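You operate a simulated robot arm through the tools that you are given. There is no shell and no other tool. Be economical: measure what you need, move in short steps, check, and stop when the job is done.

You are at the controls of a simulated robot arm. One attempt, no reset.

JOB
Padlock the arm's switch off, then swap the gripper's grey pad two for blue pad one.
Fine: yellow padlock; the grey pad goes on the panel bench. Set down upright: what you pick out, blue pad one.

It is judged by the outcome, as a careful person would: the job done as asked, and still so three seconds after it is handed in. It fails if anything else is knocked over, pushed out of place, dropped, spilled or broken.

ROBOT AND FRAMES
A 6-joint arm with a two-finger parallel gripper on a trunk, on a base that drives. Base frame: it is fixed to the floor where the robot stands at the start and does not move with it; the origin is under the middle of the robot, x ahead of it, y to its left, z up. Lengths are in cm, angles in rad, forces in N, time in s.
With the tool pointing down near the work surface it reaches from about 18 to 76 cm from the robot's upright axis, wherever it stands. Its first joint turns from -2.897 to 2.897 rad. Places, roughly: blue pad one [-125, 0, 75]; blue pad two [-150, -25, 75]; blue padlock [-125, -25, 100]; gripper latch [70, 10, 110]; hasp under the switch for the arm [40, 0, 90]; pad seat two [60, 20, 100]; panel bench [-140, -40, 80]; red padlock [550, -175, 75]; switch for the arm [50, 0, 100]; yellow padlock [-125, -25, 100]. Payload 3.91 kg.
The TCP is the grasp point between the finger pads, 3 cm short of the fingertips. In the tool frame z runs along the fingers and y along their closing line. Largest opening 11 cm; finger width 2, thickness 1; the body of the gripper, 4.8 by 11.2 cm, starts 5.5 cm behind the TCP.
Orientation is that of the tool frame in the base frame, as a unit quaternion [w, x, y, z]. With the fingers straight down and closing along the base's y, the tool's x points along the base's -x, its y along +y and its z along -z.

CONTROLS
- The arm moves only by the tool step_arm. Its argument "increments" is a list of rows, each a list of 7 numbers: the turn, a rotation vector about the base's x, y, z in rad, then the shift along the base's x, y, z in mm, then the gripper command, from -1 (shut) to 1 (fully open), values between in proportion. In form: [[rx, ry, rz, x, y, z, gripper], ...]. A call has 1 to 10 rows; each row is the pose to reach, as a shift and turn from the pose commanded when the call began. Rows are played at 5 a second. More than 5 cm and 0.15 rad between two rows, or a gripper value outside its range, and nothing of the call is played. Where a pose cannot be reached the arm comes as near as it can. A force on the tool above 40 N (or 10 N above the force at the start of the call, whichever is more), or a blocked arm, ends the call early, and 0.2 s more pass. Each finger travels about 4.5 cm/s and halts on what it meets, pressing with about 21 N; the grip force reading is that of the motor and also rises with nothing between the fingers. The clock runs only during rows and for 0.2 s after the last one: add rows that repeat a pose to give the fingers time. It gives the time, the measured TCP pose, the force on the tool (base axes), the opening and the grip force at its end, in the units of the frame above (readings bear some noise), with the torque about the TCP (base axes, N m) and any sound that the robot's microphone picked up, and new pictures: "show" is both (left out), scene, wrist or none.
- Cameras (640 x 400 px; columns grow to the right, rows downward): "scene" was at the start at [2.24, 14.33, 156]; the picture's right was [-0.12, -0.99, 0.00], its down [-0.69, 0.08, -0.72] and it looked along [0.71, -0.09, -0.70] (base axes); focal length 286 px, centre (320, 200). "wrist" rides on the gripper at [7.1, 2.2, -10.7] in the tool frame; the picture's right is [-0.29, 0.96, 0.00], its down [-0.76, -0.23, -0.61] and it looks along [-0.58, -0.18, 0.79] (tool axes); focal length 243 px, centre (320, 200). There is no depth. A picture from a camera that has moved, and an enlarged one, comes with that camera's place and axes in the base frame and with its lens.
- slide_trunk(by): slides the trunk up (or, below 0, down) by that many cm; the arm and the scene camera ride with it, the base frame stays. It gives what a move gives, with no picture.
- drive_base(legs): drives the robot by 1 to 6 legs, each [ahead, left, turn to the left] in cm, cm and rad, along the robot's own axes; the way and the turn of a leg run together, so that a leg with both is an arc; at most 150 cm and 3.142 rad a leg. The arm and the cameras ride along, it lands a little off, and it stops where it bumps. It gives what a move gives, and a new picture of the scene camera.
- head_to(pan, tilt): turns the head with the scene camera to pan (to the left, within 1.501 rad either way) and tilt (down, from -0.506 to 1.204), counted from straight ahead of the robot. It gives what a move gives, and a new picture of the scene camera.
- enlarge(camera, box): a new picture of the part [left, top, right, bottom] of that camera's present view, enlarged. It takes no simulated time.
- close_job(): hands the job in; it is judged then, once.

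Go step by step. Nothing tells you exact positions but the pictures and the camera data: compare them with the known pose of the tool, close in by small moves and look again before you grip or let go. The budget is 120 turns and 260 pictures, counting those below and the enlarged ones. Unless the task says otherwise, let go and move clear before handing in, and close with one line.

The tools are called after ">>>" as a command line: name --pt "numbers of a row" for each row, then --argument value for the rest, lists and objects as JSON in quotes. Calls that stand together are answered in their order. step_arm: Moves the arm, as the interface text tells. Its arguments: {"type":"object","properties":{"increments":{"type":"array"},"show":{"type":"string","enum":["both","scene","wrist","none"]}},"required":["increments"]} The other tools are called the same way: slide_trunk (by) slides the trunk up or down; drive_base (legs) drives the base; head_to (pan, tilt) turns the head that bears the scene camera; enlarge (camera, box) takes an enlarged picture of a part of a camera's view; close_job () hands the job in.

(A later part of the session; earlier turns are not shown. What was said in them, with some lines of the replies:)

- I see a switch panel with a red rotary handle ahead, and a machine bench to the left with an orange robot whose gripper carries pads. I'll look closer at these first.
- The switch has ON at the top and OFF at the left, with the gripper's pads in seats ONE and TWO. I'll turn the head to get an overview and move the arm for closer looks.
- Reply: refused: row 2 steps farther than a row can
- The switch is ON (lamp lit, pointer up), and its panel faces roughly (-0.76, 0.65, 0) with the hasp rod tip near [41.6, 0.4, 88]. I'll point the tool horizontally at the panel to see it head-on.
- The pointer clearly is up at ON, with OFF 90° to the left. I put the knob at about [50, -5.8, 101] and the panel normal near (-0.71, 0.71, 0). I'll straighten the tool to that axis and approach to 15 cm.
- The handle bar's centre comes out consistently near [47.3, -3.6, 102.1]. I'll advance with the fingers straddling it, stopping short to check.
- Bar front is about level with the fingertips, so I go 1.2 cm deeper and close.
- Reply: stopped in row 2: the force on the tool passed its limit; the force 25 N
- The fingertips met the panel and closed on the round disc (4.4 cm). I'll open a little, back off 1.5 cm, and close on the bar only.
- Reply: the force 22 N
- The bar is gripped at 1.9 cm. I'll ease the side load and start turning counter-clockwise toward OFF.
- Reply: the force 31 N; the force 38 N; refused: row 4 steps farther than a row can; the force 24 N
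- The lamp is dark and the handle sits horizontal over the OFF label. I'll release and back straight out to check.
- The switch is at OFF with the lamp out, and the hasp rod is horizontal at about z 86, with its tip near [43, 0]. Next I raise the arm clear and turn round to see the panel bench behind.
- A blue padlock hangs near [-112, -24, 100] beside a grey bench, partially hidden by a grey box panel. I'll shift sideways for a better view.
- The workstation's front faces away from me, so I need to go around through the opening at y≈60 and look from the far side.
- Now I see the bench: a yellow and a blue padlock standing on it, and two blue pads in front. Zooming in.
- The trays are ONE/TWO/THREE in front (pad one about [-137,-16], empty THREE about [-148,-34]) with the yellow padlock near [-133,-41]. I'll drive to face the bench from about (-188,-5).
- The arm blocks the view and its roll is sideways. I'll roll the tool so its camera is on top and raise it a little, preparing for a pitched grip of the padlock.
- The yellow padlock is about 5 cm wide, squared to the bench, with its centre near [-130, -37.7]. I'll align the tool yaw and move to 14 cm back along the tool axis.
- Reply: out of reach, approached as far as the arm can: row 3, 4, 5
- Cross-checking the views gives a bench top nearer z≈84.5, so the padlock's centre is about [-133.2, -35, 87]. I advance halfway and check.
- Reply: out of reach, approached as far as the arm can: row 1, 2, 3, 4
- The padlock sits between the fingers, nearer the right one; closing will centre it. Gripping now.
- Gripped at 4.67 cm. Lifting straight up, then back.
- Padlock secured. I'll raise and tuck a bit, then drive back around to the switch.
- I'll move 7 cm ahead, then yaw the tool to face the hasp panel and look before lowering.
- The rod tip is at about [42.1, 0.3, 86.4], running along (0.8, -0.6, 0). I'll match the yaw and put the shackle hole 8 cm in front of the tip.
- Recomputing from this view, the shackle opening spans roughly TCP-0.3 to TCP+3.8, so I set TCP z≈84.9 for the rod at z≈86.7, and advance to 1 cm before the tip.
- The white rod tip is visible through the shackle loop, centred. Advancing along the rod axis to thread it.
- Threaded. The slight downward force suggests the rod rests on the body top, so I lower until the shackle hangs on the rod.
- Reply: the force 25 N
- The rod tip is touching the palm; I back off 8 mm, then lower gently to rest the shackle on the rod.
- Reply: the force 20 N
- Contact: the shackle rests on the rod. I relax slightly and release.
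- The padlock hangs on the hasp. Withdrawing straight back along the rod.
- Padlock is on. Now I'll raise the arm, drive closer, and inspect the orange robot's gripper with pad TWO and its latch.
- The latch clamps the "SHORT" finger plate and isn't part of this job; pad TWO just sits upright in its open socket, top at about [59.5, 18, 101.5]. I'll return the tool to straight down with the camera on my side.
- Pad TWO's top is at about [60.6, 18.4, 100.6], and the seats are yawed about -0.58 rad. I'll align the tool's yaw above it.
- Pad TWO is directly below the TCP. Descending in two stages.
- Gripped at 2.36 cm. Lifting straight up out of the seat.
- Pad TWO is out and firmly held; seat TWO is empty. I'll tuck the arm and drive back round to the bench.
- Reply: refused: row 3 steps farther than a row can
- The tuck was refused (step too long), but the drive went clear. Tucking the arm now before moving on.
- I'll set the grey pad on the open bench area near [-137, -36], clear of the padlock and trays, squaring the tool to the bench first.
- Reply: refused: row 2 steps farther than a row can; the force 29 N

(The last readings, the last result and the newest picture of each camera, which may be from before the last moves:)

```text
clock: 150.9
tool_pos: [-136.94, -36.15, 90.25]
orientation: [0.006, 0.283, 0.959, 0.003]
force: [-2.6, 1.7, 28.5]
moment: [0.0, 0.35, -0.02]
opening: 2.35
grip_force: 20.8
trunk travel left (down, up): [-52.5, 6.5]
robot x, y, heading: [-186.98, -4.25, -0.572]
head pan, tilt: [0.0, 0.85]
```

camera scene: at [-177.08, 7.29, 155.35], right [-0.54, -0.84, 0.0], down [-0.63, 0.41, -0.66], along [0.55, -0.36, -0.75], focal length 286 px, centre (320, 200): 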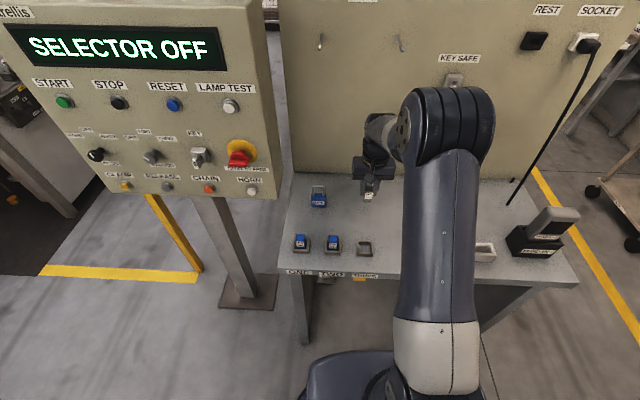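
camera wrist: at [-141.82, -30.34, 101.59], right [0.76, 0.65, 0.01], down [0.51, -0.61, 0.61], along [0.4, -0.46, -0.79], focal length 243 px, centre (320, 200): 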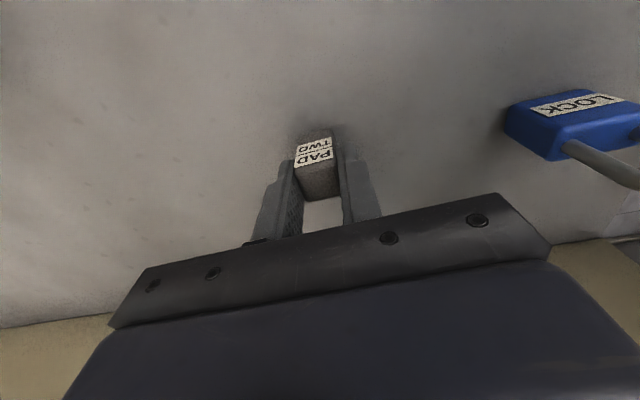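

Contact with the bench. Relaxing the press and releasing the grey pad.

>>> step_arm --pt "0 0 0 0 0 5 -0.75" --pt "0 0 0 0 0 5 -0.5" --pt "0 0 0 0 0 5 -0.2" --pt "0 0 0 0 0 5 -0.1" --pt "0 0 0 0 0 25 -0.1" --pt "0 0 0 0 0 65 -0.1" --pt "0 0 0 0 0 110 -0.1"

>>> enlarge --camera "scene" --box '[280, 140, 460, 280]'

>>> enlarge --camera "wrist" --box '[200, 30, 480, 220]'

```text
clock: 152.5
tool_pos: [-137.12, -35.8, 100.9]
orientation: [0.003, 0.283, 0.959, 0.004]
force: [-0.2, -0.1, 0.8]
moment: [0.01, -0.02, 0.01]
opening: 4.95
grip_force: 0.2
trunk travel left (down, up): [-52.5, 6.5]
robot x, y, heading: [-186.87, -4.43, -0.572]
head pan, tilt: [0.0, 0.85]
camera scene: at [-177.12, 7.32, 155.34], right [-0.54, -0.84, 0.0], down [-0.63, 0.41, -0.66], along [0.55, -0.36, -0.75], focal length 286 px, centre (320, 200)
camera wrist: at [-142.01, -30.0, 111.6], right [0.76, 0.65, 0.01], down [0.51, -0.61, 0.61], along [0.4, -0.46, -0.79], focal length 243 px, centre (320, 200)
```

scene: 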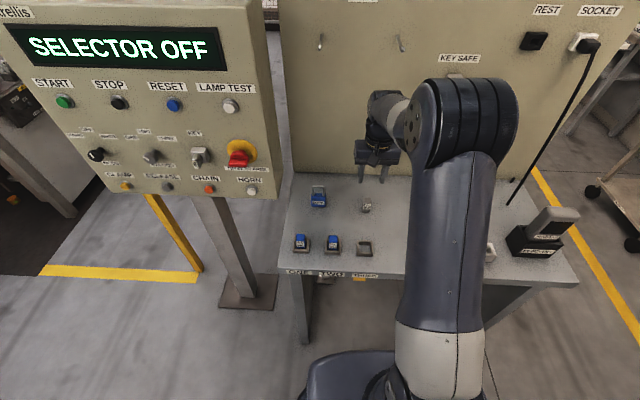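
wrist: 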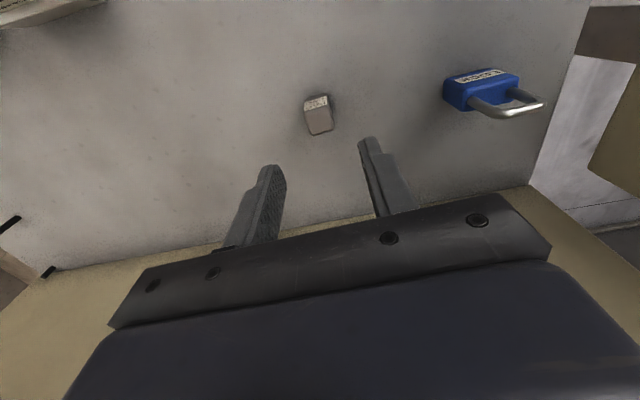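

```text
2.86 times, centred on (370, 210) of scene
camera zoom: at [-177.12, 7.32, 155.34], right [-0.54, -0.84, 0.0], down [-0.63, 0.41, -0.66], along [0.55, -0.36, -0.75], focal length 816 px, centre (177, 171)
```

zoom: 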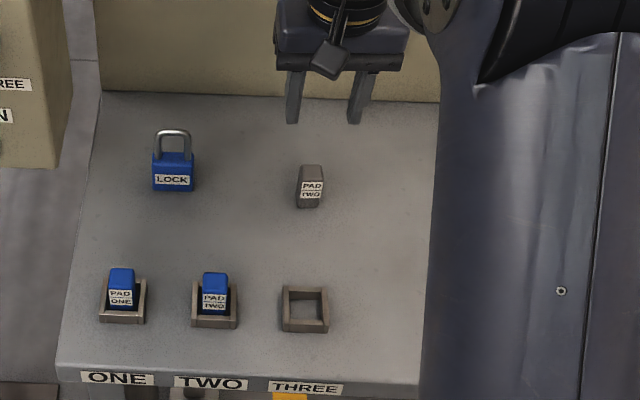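

```text
2.11 times, centred on (340, 125) of wrist
camera zoom: at [-142.01, -30.0, 111.6], right [0.76, 0.65, 0.01], down [0.51, -0.61, 0.61], along [0.4, -0.46, -0.79], focal length 511 px, centre (278, 358)
```

zoom: 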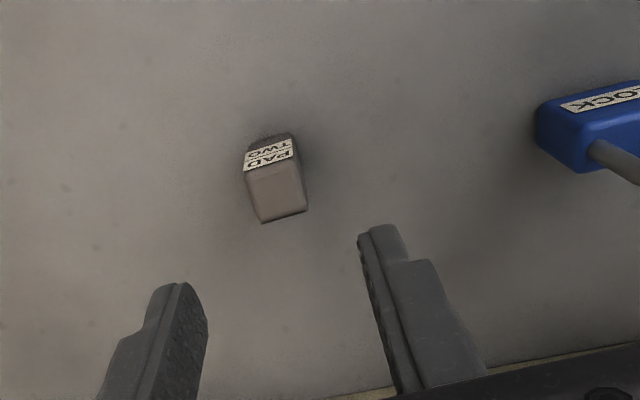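

The grey pad stands upright on the bench. Next, blue pad ONE at about [-137.5, -12.3]; moving above it.

>>> step_arm --pt "0 0 0 0 20 30 0.0" --pt "0 0 0 0 65 40 0.0" --pt "0 0 0 0 110 40 0.0" --pt "0 0 0 -2 155 40 0.0" --pt "0 0 0 -4 200 40 0.0" --pt "0 0 0 -5 235 40 0.0" --pt "0 0 0 -5 235 40 0.0"

>>> enlarge --camera "wrist" --box '[200, 30, 480, 220]'

>>> enlarge --camera "scene" --box '[270, 170, 390, 280]'

```text
clock: 154.1
tool_pos: [-137.68, -12.39, 104.72]
orientation: [0.003, 0.284, 0.959, 0.003]
force: [-1.0, 0.1, -0.9]
moment: [0.0, -0.01, 0.01]
opening: 5.47
grip_force: 0.2
trunk travel left (down, up): [-52.5, 6.5]
robot x, y, heading: [-187.11, -4.69, -0.574]
head pan, tilt: [0.0, 0.85]
camera scene: at [-177.11, 7.34, 155.35], right [-0.54, -0.84, 0.0], down [-0.63, 0.41, -0.66], along [0.55, -0.36, -0.75], focal length 286 px, centre (320, 200)
camera wrist: at [-142.49, -6.51, 115.33], right [0.76, 0.64, 0.01], down [0.51, -0.61, 0.61], along [0.4, -0.46, -0.79], focal length 243 px, centre (320, 200)
```

scene: 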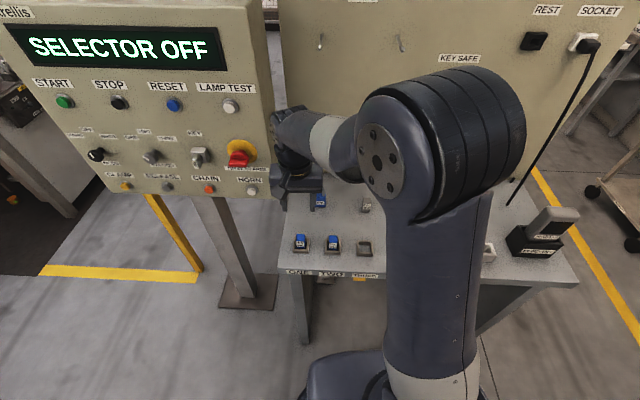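
wrist: 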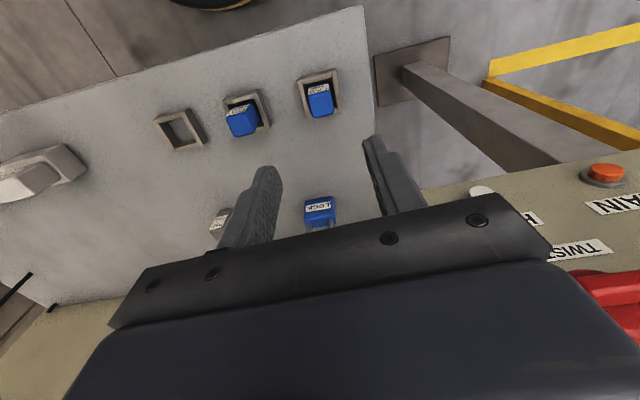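

```text
2.11 times, centred on (340, 125) of wrist
camera zoom: at [-142.49, -6.51, 115.33], right [0.76, 0.64, 0.01], down [0.51, -0.61, 0.61], along [0.4, -0.46, -0.79], focal length 511 px, centre (278, 358)
```

zoom: 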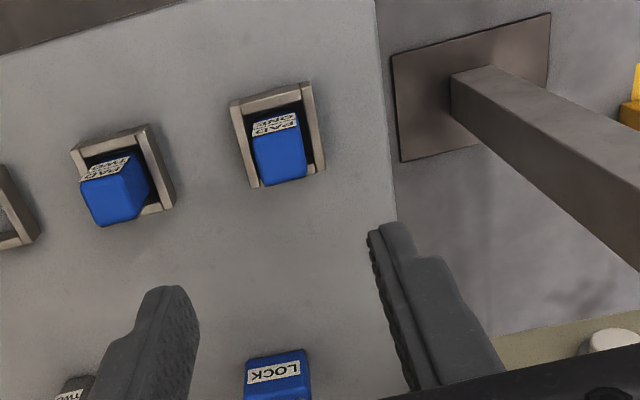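

```text
3.64 times, centred on (330, 225) of scene
camera zoom: at [-177.11, 7.34, 155.35], right [-0.54, -0.84, 0.0], down [-0.63, 0.41, -0.66], along [0.55, -0.36, -0.75], focal length 1038 px, centre (284, 109)
```

zoom: 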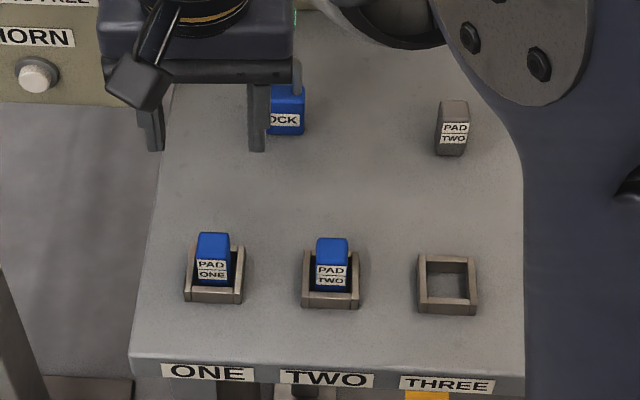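

Pad ONE's top is at about [-137.5, -12.1, 90.4], right under the tool. Descending.

>>> step_arm --pt "0 0 0 1 2 -40 0.0" --pt "0 0 0 1 2 -80 0.0" --pt "0 0 0 1 2 -110 0.0" --pt "0 0 0 1 2 -110 0.0"

>>> enlarge --camera "wrist" --box '[210, 90, 450, 250]'

```text
clock: 155.1
tool_pos: [-137.4, -12.16, 93.97]
orientation: [0.003, 0.285, 0.959, 0.004]
force: [-0.3, 0.2, -0.6]
moment: [-0.01, 0.0, 0.02]
opening: 5.5
grip_force: 0.1
trunk travel left (down, up): [-52.5, 6.5]
robot x, y, heading: [-186.67, -4.45, -0.575]
head pan, tilt: [0.0, 0.85]
camera scene: at [-177.09, 7.31, 155.35], right [-0.54, -0.84, 0.0], down [-0.63, 0.41, -0.66], along [0.55, -0.36, -0.75], focal length 286 px, centre (320, 200)
camera wrist: at [-142.24, -6.37, 104.56], right [0.76, 0.65, 0.01], down [0.51, -0.61, 0.61], along [0.4, -0.46, -0.79], focal length 243 px, centre (320, 200)
```

scene: 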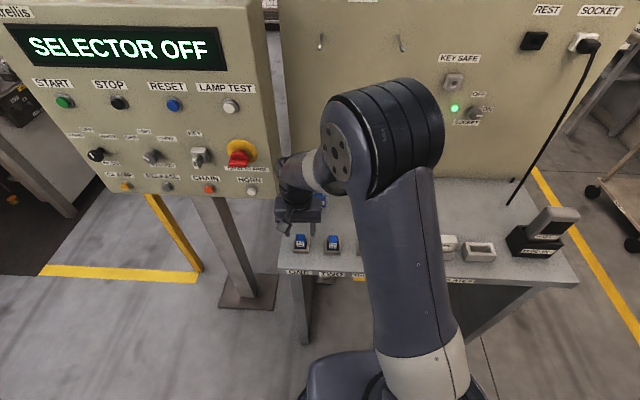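
wrist: 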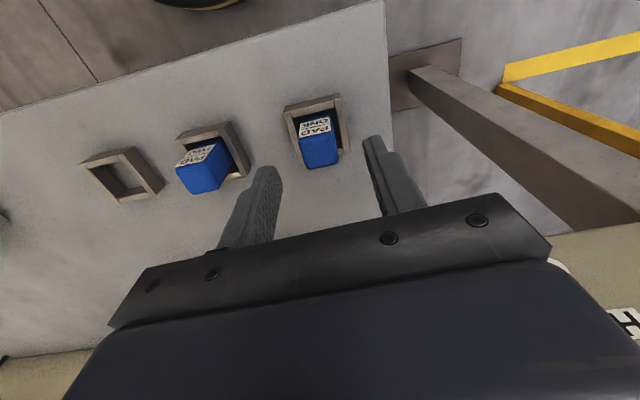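

```text
2.50 times, centred on (330, 170) of wrist
camera zoom: at [-142.24, -6.37, 104.56], right [0.76, 0.65, 0.01], down [0.51, -0.61, 0.61], along [0.4, -0.46, -0.79], focal length 606 px, centre (295, 275)
```

zoom: 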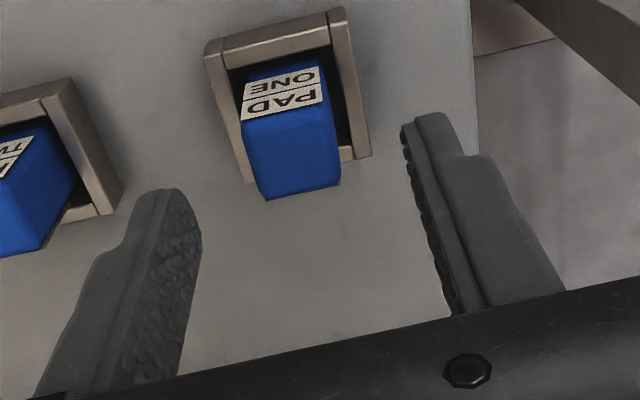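

>>> step_arm --pt "0 0 0 -1 1 -12 0.0" --pt "0 0 0 -2 1 -24 0.0" --pt "0 0 0 -2 1 -31 0.0" --pt "0 0 0 -2 1 -31 -0.3" --pt "0 0 0 -2 1 -31 -0.6" --pt "0 0 0 -2 1 -31 -0.75" --pt "0 0 0 -2 1 -31 -0.75" --pt "0 0 0 -2 1 -31 -0.75" --show "wrist"

>>> enlarge --camera "wrist" --box '[210, 90, 450, 250]'

```text
clock: 156.9
tool_pos: [-137.59, -12.32, 90.9]
orientation: [0.002, 0.285, 0.959, 0.003]
force: [0.2, 0.1, -0.3]
moment: [0.01, 0.03, -0.01]
opening: 2.3
grip_force: 20.7
trunk travel left (down, up): [-52.5, 6.5]
robot x, y, heading: [-187.06, -4.61, -0.571]
head pan, tilt: [0.0, 0.85]
camera wrist: at [-142.43, -6.43, 101.53], right [0.76, 0.65, 0.01], down [0.51, -0.61, 0.61], along [0.4, -0.46, -0.79], focal length 243 px, centre (320, 200)
```

wrist: 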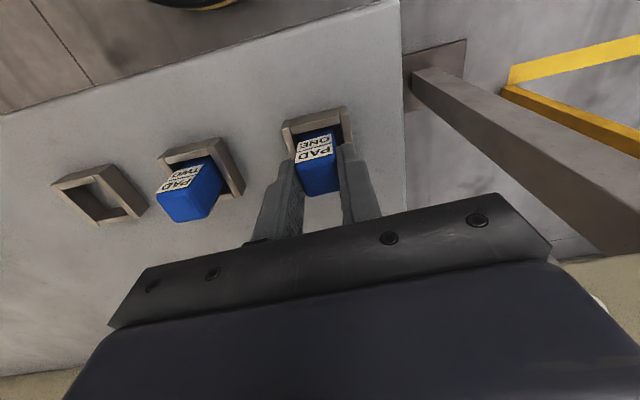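

```text
2.50 times, centred on (330, 170) of wrist
camera zoom: at [-142.43, -6.43, 101.53], right [0.76, 0.65, 0.01], down [0.51, -0.61, 0.61], along [0.4, -0.46, -0.79], focal length 606 px, centre (295, 275)
```

zoom: 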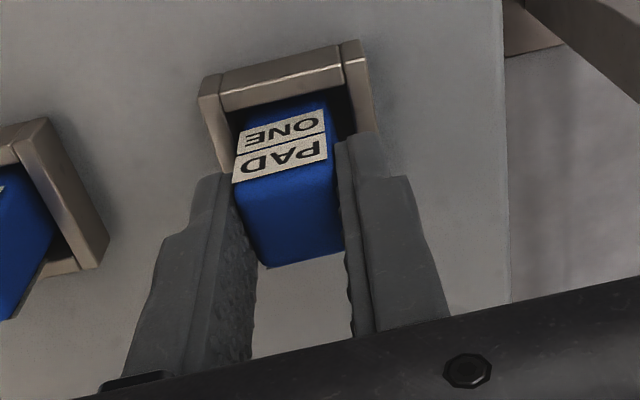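

Blue pad ONE gripped just as the grey one was. Lifting straight up.

>>> step_arm --pt "0 0 0 0 0 8 -0.75" --pt "0 0 0 0 0 20 -0.75" --pt "0 0 0 0 0 50 -0.75" --pt "0 0 0 0 0 95 -0.75" --pt "0 0 0 0 0 140 -0.75" --pt "0 0 0 -5 5 185 -0.75" --pt "0 0 0 -20 20 225 -0.75" --pt "0 0 0 -40 40 250 -0.75"

>>> enlarge --camera "wrist" --box '[210, 90, 450, 250]'

```text
clock: 158.7
tool_pos: [-141.64, -8.06, 115.56]
orientation: [0.003, 0.284, 0.959, 0.004]
force: [0.0, 0.9, -0.7]
moment: [-0.04, 0.01, 0.01]
opening: 2.28
grip_force: 21.4
trunk travel left (down, up): [-52.5, 6.5]
robot x, y, heading: [-187.32, -4.38, -0.58]
head pan, tilt: [0.0, 0.85]
camera scene: at [-177.13, 7.32, 155.35], right [-0.54, -0.84, 0.0], down [-0.63, 0.41, -0.66], along [0.55, -0.36, -0.75], focal length 286 px, centre (320, 200)
camera wrist: at [-146.48, -2.18, 126.28], right [0.76, 0.64, 0.01], down [0.51, -0.61, 0.61], along [0.4, -0.46, -0.79], focal length 243 px, centre (320, 200)
```

scene: 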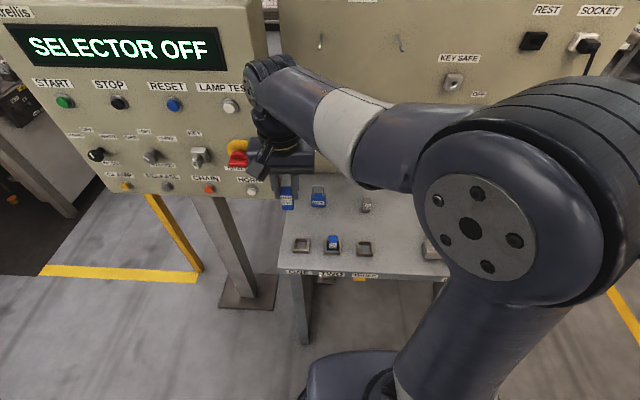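
wrist: 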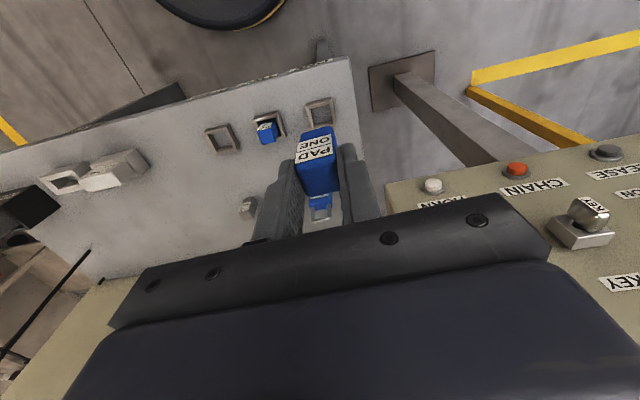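

```text
2.50 times, centred on (330, 170) of wrist
camera zoom: at [-146.48, -2.18, 126.28], right [0.76, 0.64, 0.01], down [0.51, -0.61, 0.61], along [0.4, -0.46, -0.79], focal length 606 px, centre (295, 275)
```

zoom: 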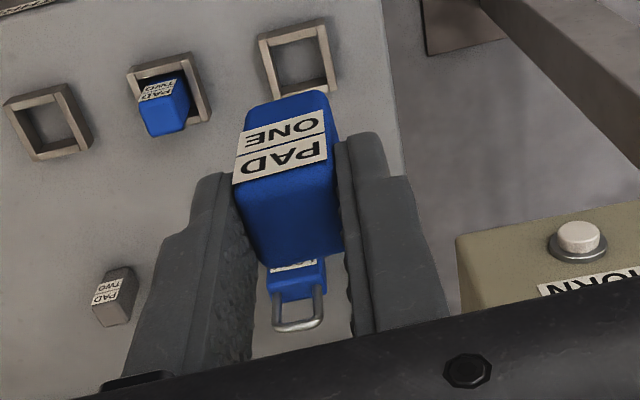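

Lifted; the other items are undisturbed. I'll back off first, centre and raise the arm, then drive around to the machine.

>>> drive_base --legs '[[-20, 0, 0]]'

>>> step_arm --pt "0 0 0 -22 -32 20 -0.75" --pt "0 0 0 -44 -64 40 -0.75" --pt "0 0 0 -66 -96 50 -0.75" --pt "0 0 0 -85 -128 50 -0.75" --show "none"

>>> drive_base --legs '[[0, 0, 0.575], [0, 58, 0], [85, 0, 0]]'

```text
clock: 160.3
tool_pos: [-158.7, 3.01, 115.5]
orientation: [0.003, 0.285, 0.959, 0.005]
force: [-0.9, -0.1, -0.4]
moment: [-0.01, -0.02, 0.01]
opening: 2.26
grip_force: 20.8
trunk travel left (down, up): [-52.5, 6.5]
robot x, y, heading: [-204.05, 6.39, -0.574]
head pan, tilt: [0.0, 0.85]
camera scene: at [-194.22, 18.45, 155.35], right [-0.55, -0.84, 0.0], down [-0.63, 0.41, -0.66], along [0.55, -0.36, -0.75], focal length 286 px, centre (320, 200)
```

scene: 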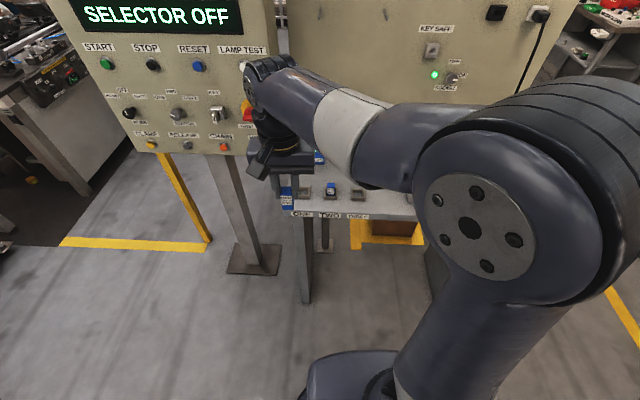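

```text
clock: 161.3
tool_pos: [-167.35, -9.72, 120.71]
orientation: [0.003, 0.283, 0.959, 0.003]
force: [0.0, -0.5, -0.7]
moment: [-0.04, -0.01, -0.02]
opening: 2.25
grip_force: 21.4
trunk travel left (down, up): [-52.5, 6.5]
robot x, y, heading: [-203.93, 6.72, -0.579]
head pan, tilt: [0.0, 0.85]
```

```text
clock: 170.3
tool_pos: [-78.53, 70.43, 120.64]
orientation: [0.002, 0.003, 1.0, 0.004]
force: [0.3, 0.4, -0.8]
moment: [0.02, 0.04, 0.02]
opening: 2.31
grip_force: 21.4
trunk travel left (down, up): [-52.5, 6.5]
robot x, y, heading: [-118.22, 64.4, -0.006]
head pan, tilt: [0.0, 0.85]
camera scene: at [-116.31, 79.52, 155.35], right [-0.01, -1.0, 0.0], down [-0.75, 0.0, -0.66], along [0.66, 0.0, -0.75], focal length 286 px, centre (320, 200)
```

scene: 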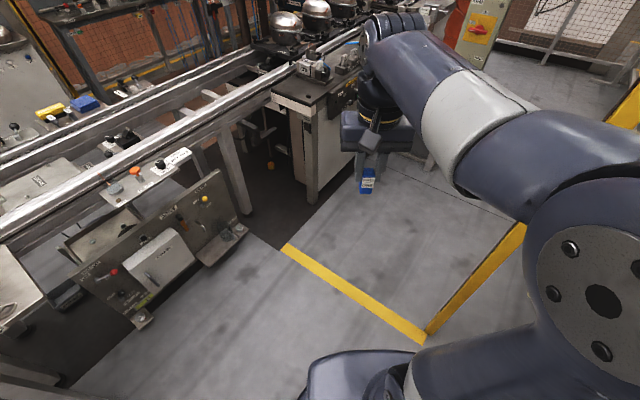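

>>> drive_base --legs '[[88, 0, 0.015], [0, -60, 0], [22, 0, 0]]'

>>> head_to --pan -0.1 --tilt 0.7

```text
clock: 179.2
tool_pos: [30.89, 10.83, 120.67]
orientation: [0.002, -0.004, 1.0, 0.004]
force: [-0.6, 0.9, -0.2]
moment: [0.02, 0.01, 0.01]
opening: 2.26
grip_force: 20.8
trunk travel left (down, up): [-52.5, 6.5]
robot x, y, heading: [-8.68, 4.22, 0.007]
head pan, tilt: [0.0, 0.85]
camera scene: at [-6.85, 19.25, 155.35], right [0.01, -1.0, 0.0], down [-0.75, 0.0, -0.66], along [0.66, 0.0, -0.75], focal length 286 px, centre (320, 200)
```

scene: 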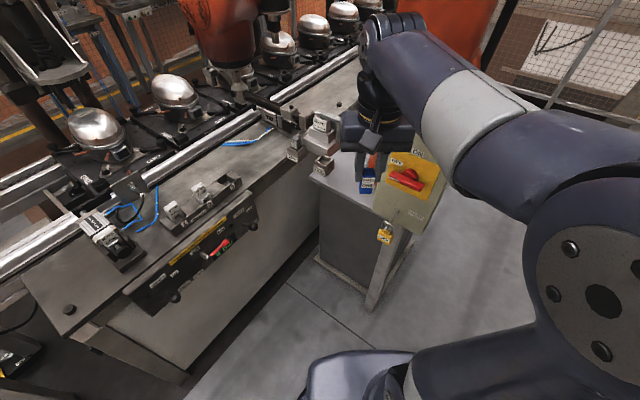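

```text
clock: 179.9
tool_pos: [31.06, 10.46, 120.71]
orientation: [0.003, -0.003, 1.0, 0.005]
force: [-0.5, -1.0, -0.3]
moment: [0.01, 0.0, 0.01]
opening: 2.28
grip_force: 20.5
trunk travel left (down, up): [-52.5, 6.5]
robot x, y, heading: [-8.63, 3.69, 0.004]
head pan, tilt: [-0.099, 0.7]
camera scene: at [-6.25, 18.42, 156.57], right [-0.09, -1.0, 0.0], down [-0.64, 0.06, -0.76], along [0.76, -0.07, -0.64], focal length 286 px, centre (320, 200)
```

scene: 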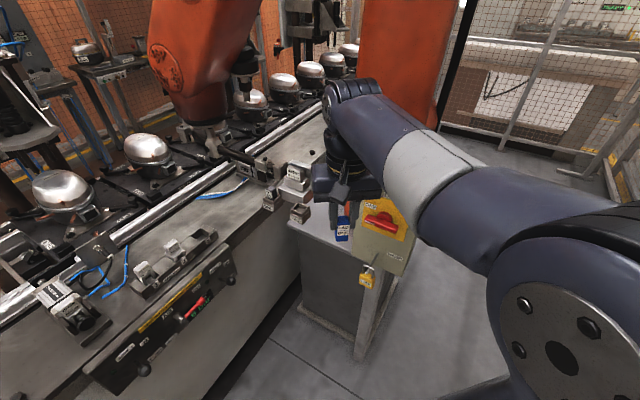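

The padlock still hangs. Now bringing the blue pad over seat TWO at the same pose used for extraction.

>>> step_arm --pt "0 0 -0.1 30 15 0 -0.75" --pt "0 0 -0.2 65 30 0 -0.75" --pt "0 0 -0.3 105 45 0 -0.75" --pt "0 0 -0.4 150 60 0 -0.75" --pt "0 0 -0.5 195 70 0 -0.75" --pt "0 0 -0.58 240 76 -10 -0.75" --pt "0 0 -0.58 275 78 -30 -0.75" --pt "0 0 -0.58 294 78 -60 -0.75" --pt "0 0 -0.58 294 78 -87 -0.75" --pt "0 0 -0.58 294 78 -87 -0.75"

>>> enlarge --camera "wrist" --box '[210, 50, 450, 250]'

>>> enlarge --camera "scene" --box '[240, 130, 380, 240]'

```text
clock: 182.1
tool_pos: [60.66, 18.43, 112.04]
orientation: [0.002, 0.283, 0.959, 0.003]
force: [-0.5, -0.2, -0.2]
moment: [-0.02, 0.0, 0.02]
opening: 2.28
grip_force: 21.2
out of reach, approached as far as the arm can: row 8
trunk travel left (down, up): [-52.5, 6.5]
robot x, y, heading: [-8.97, 3.44, 0.005]
head pan, tilt: [-0.099, 0.7]
camera scene: at [-6.24, 18.41, 156.57], right [-0.09, -1.0, 0.0], down [-0.64, 0.06, -0.76], along [0.76, -0.07, -0.64], focal length 286 px, centre (320, 200)
camera wrist: at [55.83, 24.25, 122.69], right [0.76, 0.65, 0.01], down [0.51, -0.61, 0.61], along [0.4, -0.46, -0.79], focal length 243 px, centre (320, 200)
```

scene: 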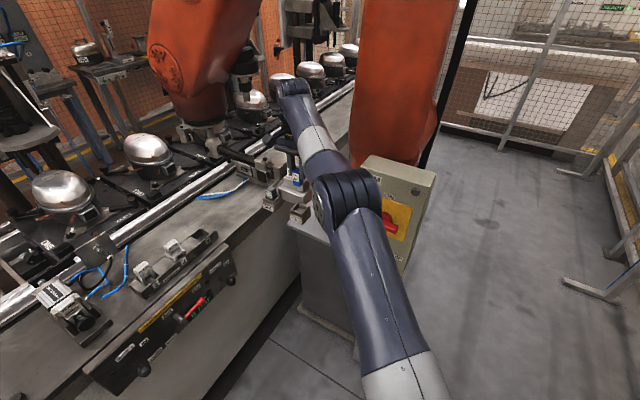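
wrist: 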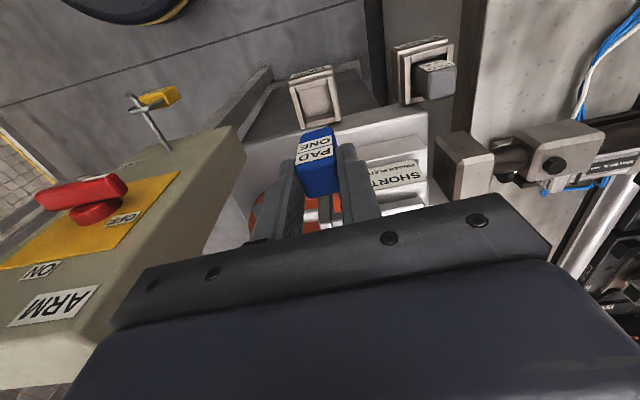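

```text
2.00 times, centred on (330, 150) of wrist
camera zoom: at [55.83, 24.25, 122.69], right [0.76, 0.65, 0.01], down [0.51, -0.61, 0.61], along [0.4, -0.46, -0.79], focal length 485 px, centre (300, 300)
```

zoom: 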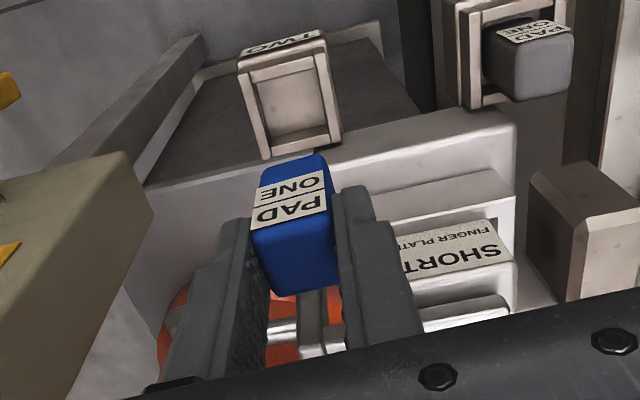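

```text
3.64 times, centred on (310, 185) of scene
camera zoom: at [-6.24, 18.41, 156.57], right [-0.09, -1.0, 0.0], down [-0.64, 0.06, -0.76], along [0.76, -0.07, -0.64], focal length 1038 px, centre (356, 254)
```

zoom: 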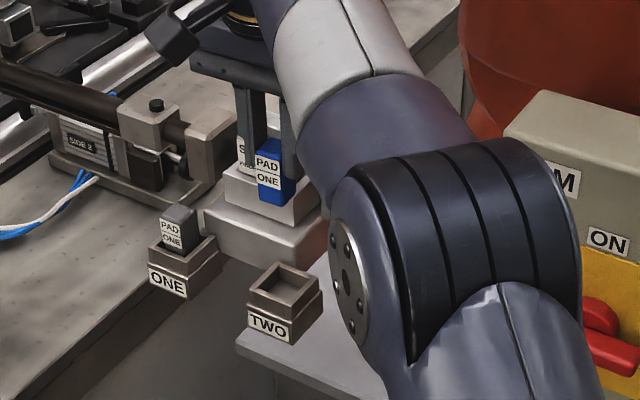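

Compared with the extraction view the seat is ~4 mm off laterally; I correct that and lower to just above the rim.

>>> step_arm --pt "0 0 0 -0.5 -3.7 -30 -0.75" --pt "0 0 0 -0.5 -3.7 -60 -0.75" --pt "0 0 0 -0.5 -3.7 -72 -0.75" --pt "0 0 0 -0.5 -3.7 -72 -0.75"

>>> enlarge --camera "wrist" --box '[210, 50, 450, 250]'

>>> enlarge --camera "scene" --box '[260, 170, 340, 230]'

```text
clock: 183.1
tool_pos: [60.59, 18.1, 104.89]
orientation: [0.003, 0.283, 0.959, 0.004]
force: [0.6, -0.1, 0.0]
moment: [0.01, 0.01, 0.01]
opening: 2.3
grip_force: 21.1
trunk travel left (down, up): [-52.5, 6.5]
robot x, y, heading: [-8.73, 4.37, 0.009]
head pan, tilt: [-0.099, 0.7]
camera scene: at [-6.24, 18.41, 156.58], right [-0.09, -1.0, 0.0], down [-0.64, 0.06, -0.76], along [0.76, -0.07, -0.64], focal length 286 px, centre (320, 200)
camera wrist: at [55.66, 23.98, 115.54], right [0.76, 0.65, 0.01], down [0.51, -0.61, 0.61], along [0.4, -0.46, -0.79], focal length 243 px, centre (320, 200)
```

scene: 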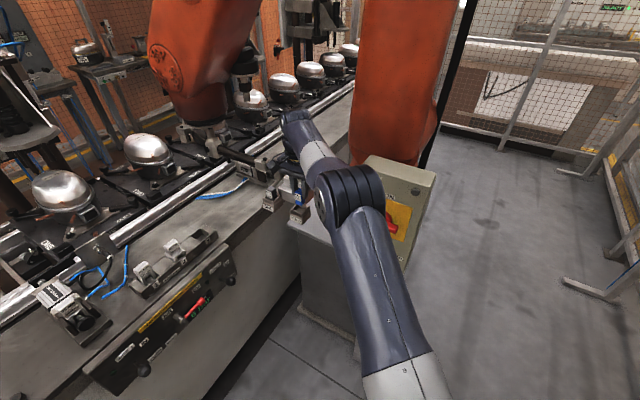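
wrist: 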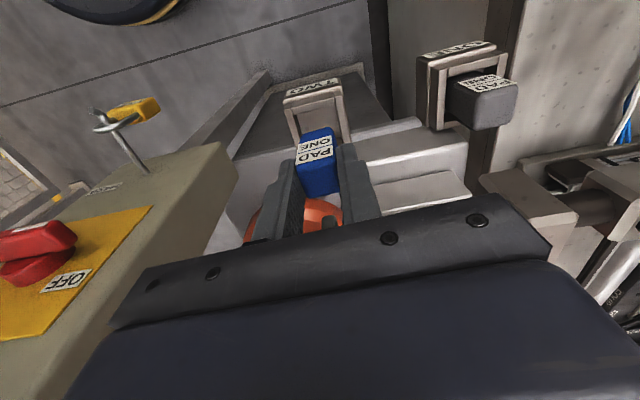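

```text
2.00 times, centred on (330, 150) of wrist
camera zoom: at [55.66, 23.98, 115.54], right [0.76, 0.65, 0.01], down [0.51, -0.61, 0.61], along [0.4, -0.46, -0.79], focal length 485 px, centre (300, 300)
```

zoom: 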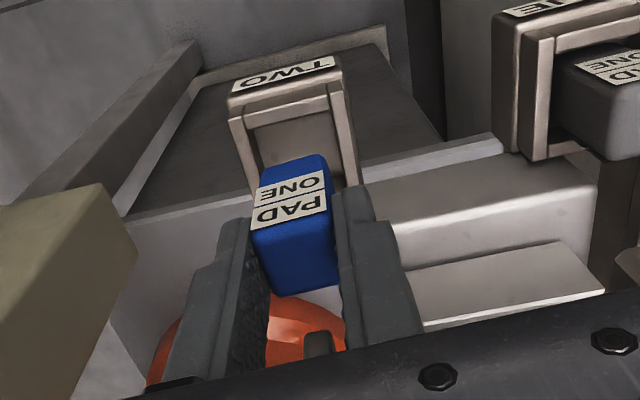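

```text
6.67 times, centred on (300, 200) of scene
camera zoom: at [-6.24, 18.41, 156.58], right [-0.09, -1.0, 0.0], down [-0.64, 0.06, -0.76], along [0.76, -0.07, -0.64], focal length 1904 px, centre (453, 200)
```

zoom: 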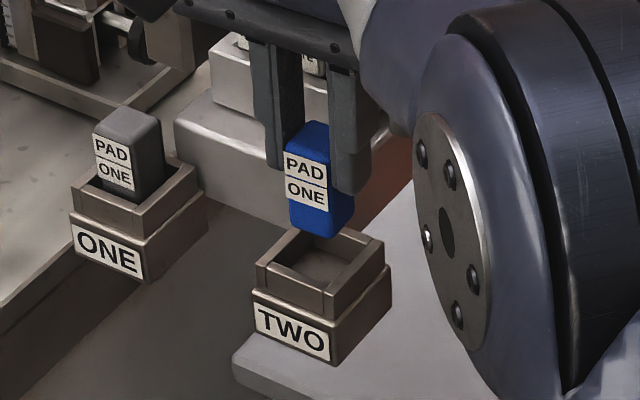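

The pad is poised right above seat TWO. A small correction, then lower to the rim and check again.

>>> step_arm --pt "0 0 0 -1 2.4 -8 -0.75" --pt "0 0 0 -1 2.4 -14 -0.75" --pt "0 0 0 -1 2.4 -14 -0.75" --show "wrist"

>>> enlarge --camera "wrist" --box '[240, 70, 400, 210]'

>>> enlarge --camera "scene" --box '[260, 170, 340, 230]'

```text
clock: 183.9
tool_pos: [60.47, 18.48, 103.5]
orientation: [0.003, 0.283, 0.959, 0.004]
force: [-0.1, 0.0, 0.3]
moment: [-0.01, 0.01, -0.01]
opening: 2.26
grip_force: 21.6
trunk travel left (down, up): [-52.5, 6.5]
robot x, y, heading: [-8.51, 3.8, 0.007]
head pan, tilt: [-0.099, 0.7]
camera wrist: at [55.53, 24.21, 114.08], right [0.76, 0.65, 0.01], down [0.51, -0.61, 0.61], along [0.4, -0.46, -0.79], focal length 243 px, centre (320, 200)
```

wrist: 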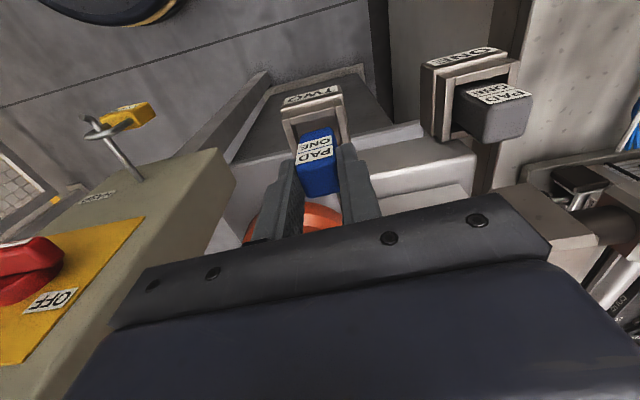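

```text
2.86 times, centred on (320, 140) of wrist
camera zoom: at [55.53, 24.21, 114.08], right [0.76, 0.65, 0.01], down [0.51, -0.61, 0.61], along [0.4, -0.46, -0.79], focal length 693 px, centre (320, 371)
```

zoom: 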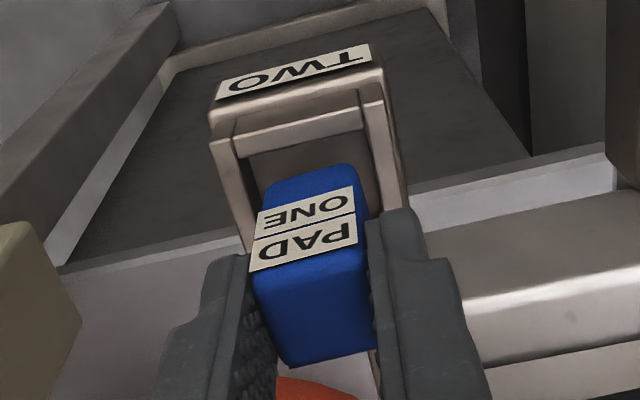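

```text
6.67 times, centred on (300, 200) of scene
camera zoom: at [-6.24, 18.41, 156.58], right [-0.09, -1.0, 0.0], down [-0.64, 0.06, -0.76], along [0.76, -0.07, -0.64], focal length 1904 px, centre (453, 200)
```

zoom: 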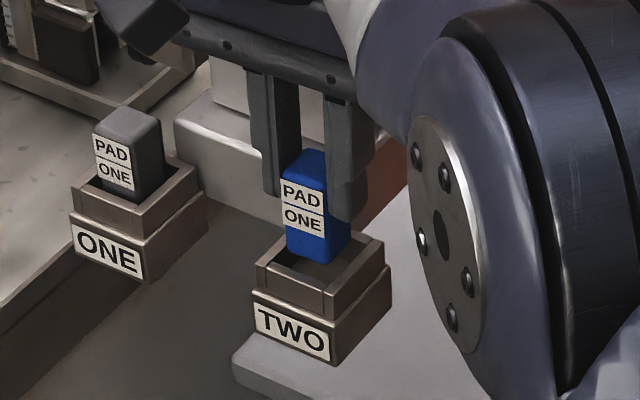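

Both views show the pad lined up inside the seat opening. Lowering gently into it.

>>> step_arm --pt "0 0 0 0.5 -0.5 -6 -0.75" --pt "0 0 0 1 -0.7 -12 -0.75" --pt "0 0 0 1 -0.7 -17 -0.75" --show "none"

>>> enlarge --camera "scene" --box '[260, 170, 340, 230]'

```text
clock: 184.7
tool_pos: [60.52, 18.24, 101.68]
orientation: [0.003, 0.283, 0.959, 0.003]
force: [-0.4, 0.8, -0.3]
moment: [0.02, 0.01, -0.01]
opening: 2.3
grip_force: 21.0
trunk travel left (down, up): [-52.5, 6.5]
robot x, y, heading: [-8.8, 4.06, 0.007]
head pan, tilt: [-0.099, 0.7]
```

```text
6.67 times, centred on (300, 200) of scene
camera zoom: at [-6.24, 18.42, 156.58], right [-0.09, -1.0, 0.0], down [-0.64, 0.06, -0.76], along [0.76, -0.07, -0.64], focal length 1904 px, centre (453, 200)
```

zoom: 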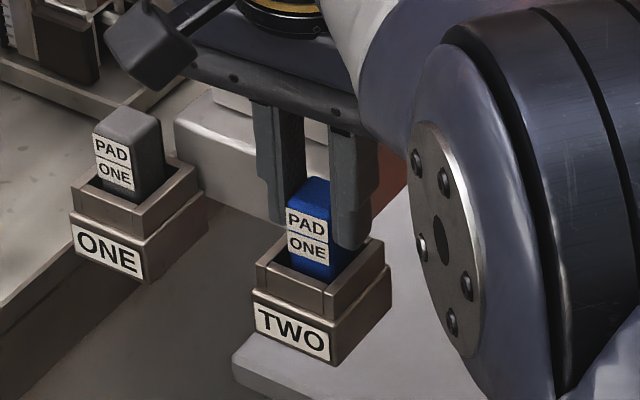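

The pad is inside the seat. Lowering the last millimetres to contact.

>>> step_arm --pt "0 0 0 0 0 -3 -0.75" --pt "0 0 0 0 0 -6 -0.75" --pt "0 0 0 0 0 -8 -0.75" --show "wrist"

>>> enlarge --camera "scene" --box '[260, 170, 340, 230]'

```text
clock: 185.5
tool_pos: [60.42, 18.41, 101.48]
orientation: [0.009, 0.284, 0.959, 0.006]
force: [3.6, 0.6, 36.8]
moment: [-0.02, -0.05, 0.02]
opening: 2.38
grip_force: 20.9
trunk travel left (down, up): [-52.5, 6.5]
robot x, y, heading: [-8.43, 3.98, 0.0]
head pan, tilt: [-0.099, 0.7]
camera wrist: at [55.41, 24.06, 112.11], right [0.76, 0.65, 0.02], down [0.5, -0.61, 0.61], along [0.41, -0.46, -0.79], focal length 243 px, centre (320, 200)
```

wrist: 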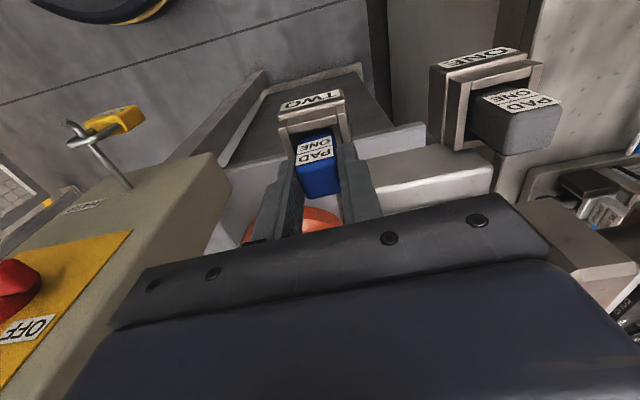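

```text
6.67 times, centred on (300, 200) of scene
camera zoom: at [-6.56, 18.35, 156.65], right [-0.09, -1.0, 0.0], down [-0.64, 0.06, -0.77], along [0.76, -0.07, -0.64], focal length 1904 px, centre (453, 200)
```

zoom: 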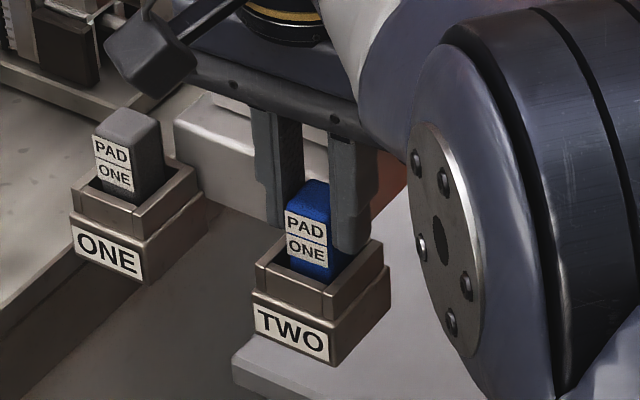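

Seated on the floor of the seat (contact at the expected height). Relaxing and releasing.

>>> step_arm --pt "0 0 0 0 0 2 -0.75" --pt "0 0 0 0 0 2 -0.75" --pt "0 0 0 0 0 2 -0.5" --pt "0 0 0 0 0 2 -0.2" --pt "0 0 0 0 0 2 -0.1" --pt "0 0 0 0 0 25 -0.1" --pt "0 0 0 0 0 65 -0.1" --pt "0 0 0 0 0 105 -0.1"

>>> enlarge --camera "scene" --box '[260, 170, 340, 230]'

>>> enlarge --camera "wrist" --box '[210, 50, 450, 250]'

```text
clock: 187.3
tool_pos: [60.41, 18.22, 111.3]
orientation: [0.003, 0.283, 0.959, 0.004]
force: [0.5, -0.1, 0.7]
moment: [-0.02, 0.01, -0.06]
opening: 4.95
grip_force: 0.1
trunk travel left (down, up): [-52.5, 6.5]
robot x, y, heading: [-8.8, 3.61, 0.007]
head pan, tilt: [-0.099, 0.7]
camera scene: at [-6.24, 18.41, 156.57], right [-0.09, -1.0, 0.0], down [-0.64, 0.06, -0.76], along [0.76, -0.07, -0.64], focal length 286 px, centre (320, 200)
camera wrist: at [55.56, 24.0, 121.99], right [0.76, 0.65, 0.01], down [0.51, -0.61, 0.61], along [0.4, -0.46, -0.79], focal length 243 px, centre (320, 200)
```

scene: 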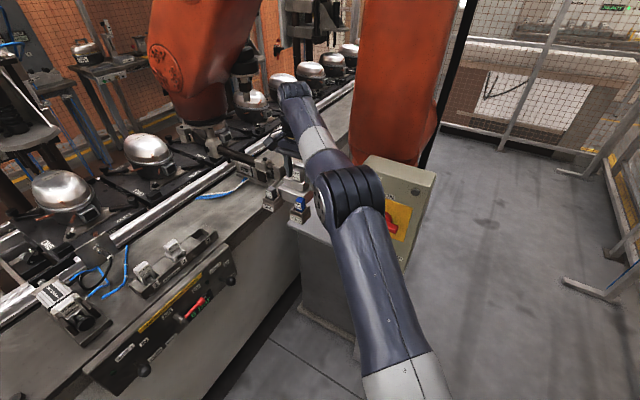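
wrist: 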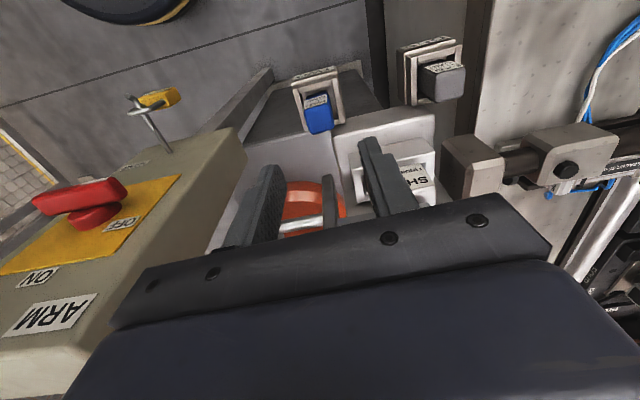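

```text
6.67 times, centred on (300, 200) of scene
camera zoom: at [-6.24, 18.41, 156.57], right [-0.09, -1.0, 0.0], down [-0.64, 0.06, -0.76], along [0.76, -0.07, -0.64], focal length 1904 px, centre (453, 200)
```

zoom: 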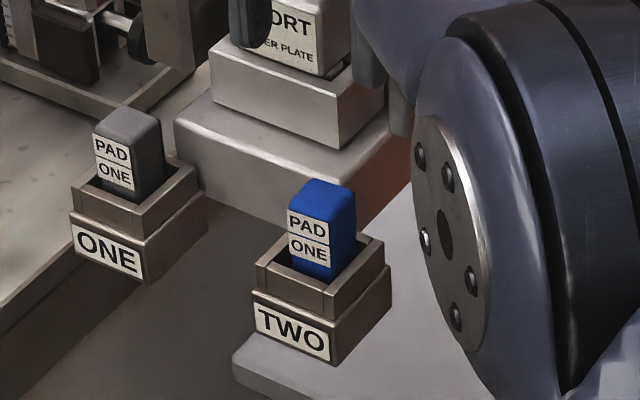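

```text
2.00 times, centred on (330, 150) of wrist
camera zoom: at [55.56, 24.0, 121.99], right [0.76, 0.65, 0.01], down [0.51, -0.61, 0.61], along [0.4, -0.46, -0.79], focal length 485 px, centre (300, 300)
```

zoom: 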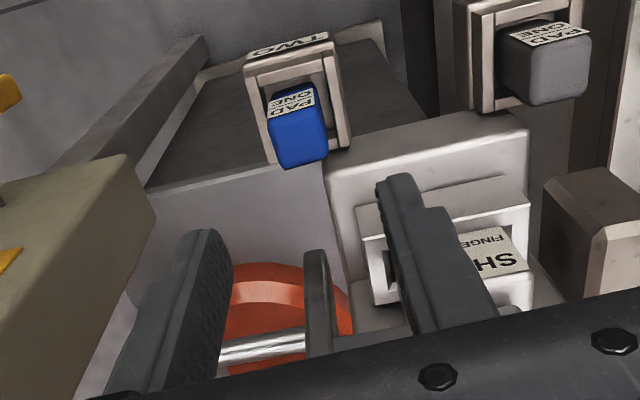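

Blue pad ONE stands upright in seat TWO. I'll move the arm clear and check the padlock once more.

>>> step_arm --pt "0 0 0 -10 0 40 0" --pt "0 0 0 -45 -5 70 0" --pt "0 0 0 -90 -10 80 0" --pt "0 0 0 -135 -15 80 0" --pt "0 0 0 -180 -20 80 0" --pt "0 0 0 -225 -25 80 0" --show "none"

>>> drive_base --legs '[[-20, 0, 0]]'

>>> enlarge --camera "scene" --box '[250, 120, 430, 280]'

```text
clock: 188.7
tool_pos: [37.69, 15.71, 119.37]
orientation: [0.004, 0.283, 0.959, 0.004]
force: [-0.2, -1.0, 0.0]
moment: [-0.01, 0.02, 0.01]
opening: 5.47
grip_force: 0.0
trunk travel left (down, up): [-52.5, 6.5]
robot x, y, heading: [-8.95, 4.08, 0.004]
head pan, tilt: [-0.099, 0.7]
```

```text
clock: 190.3
tool_pos: [17.66, 15.64, 119.46]
orientation: [0.003, 0.282, 0.959, 0.004]
force: [-0.7, -1.0, 0.3]
moment: [0.01, 0.0, -0.05]
opening: 5.49
grip_force: 0.0
trunk travel left (down, up): [-52.5, 6.5]
robot x, y, heading: [-28.41, 3.58, 0.004]
head pan, tilt: [-0.099, 0.7]
camera scene: at [-26.25, 18.29, 156.58], right [-0.09, -1.0, 0.0], down [-0.64, 0.06, -0.77], along [0.76, -0.07, -0.64], focal length 286 px, centre (320, 200)
```

scene: 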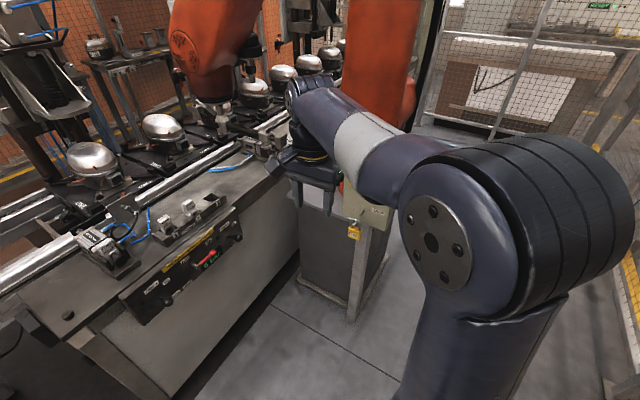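

```text
2.50 times, centred on (340, 200) of scene
camera zoom: at [-26.25, 18.29, 156.58], right [-0.09, -1.0, 0.0], down [-0.64, 0.06, -0.77], along [0.76, -0.07, -0.64], focal length 714 px, centre (270, 200)
```

zoom: 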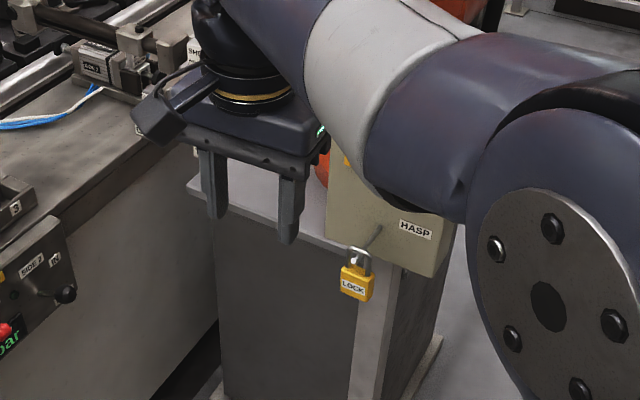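

The switch is off with the yellow padlock on its hasp, blue pad one is upright in seat two, the grey pad stands on the panel bench, and the arm is clear. Handing in.

>>> close_job

```text
The job is handed in.
```

The arm's switch is off and padlocked with the yellow padlock. Blue pad one stands upright in seat two, and grey pad two stands upright on the panel bench.
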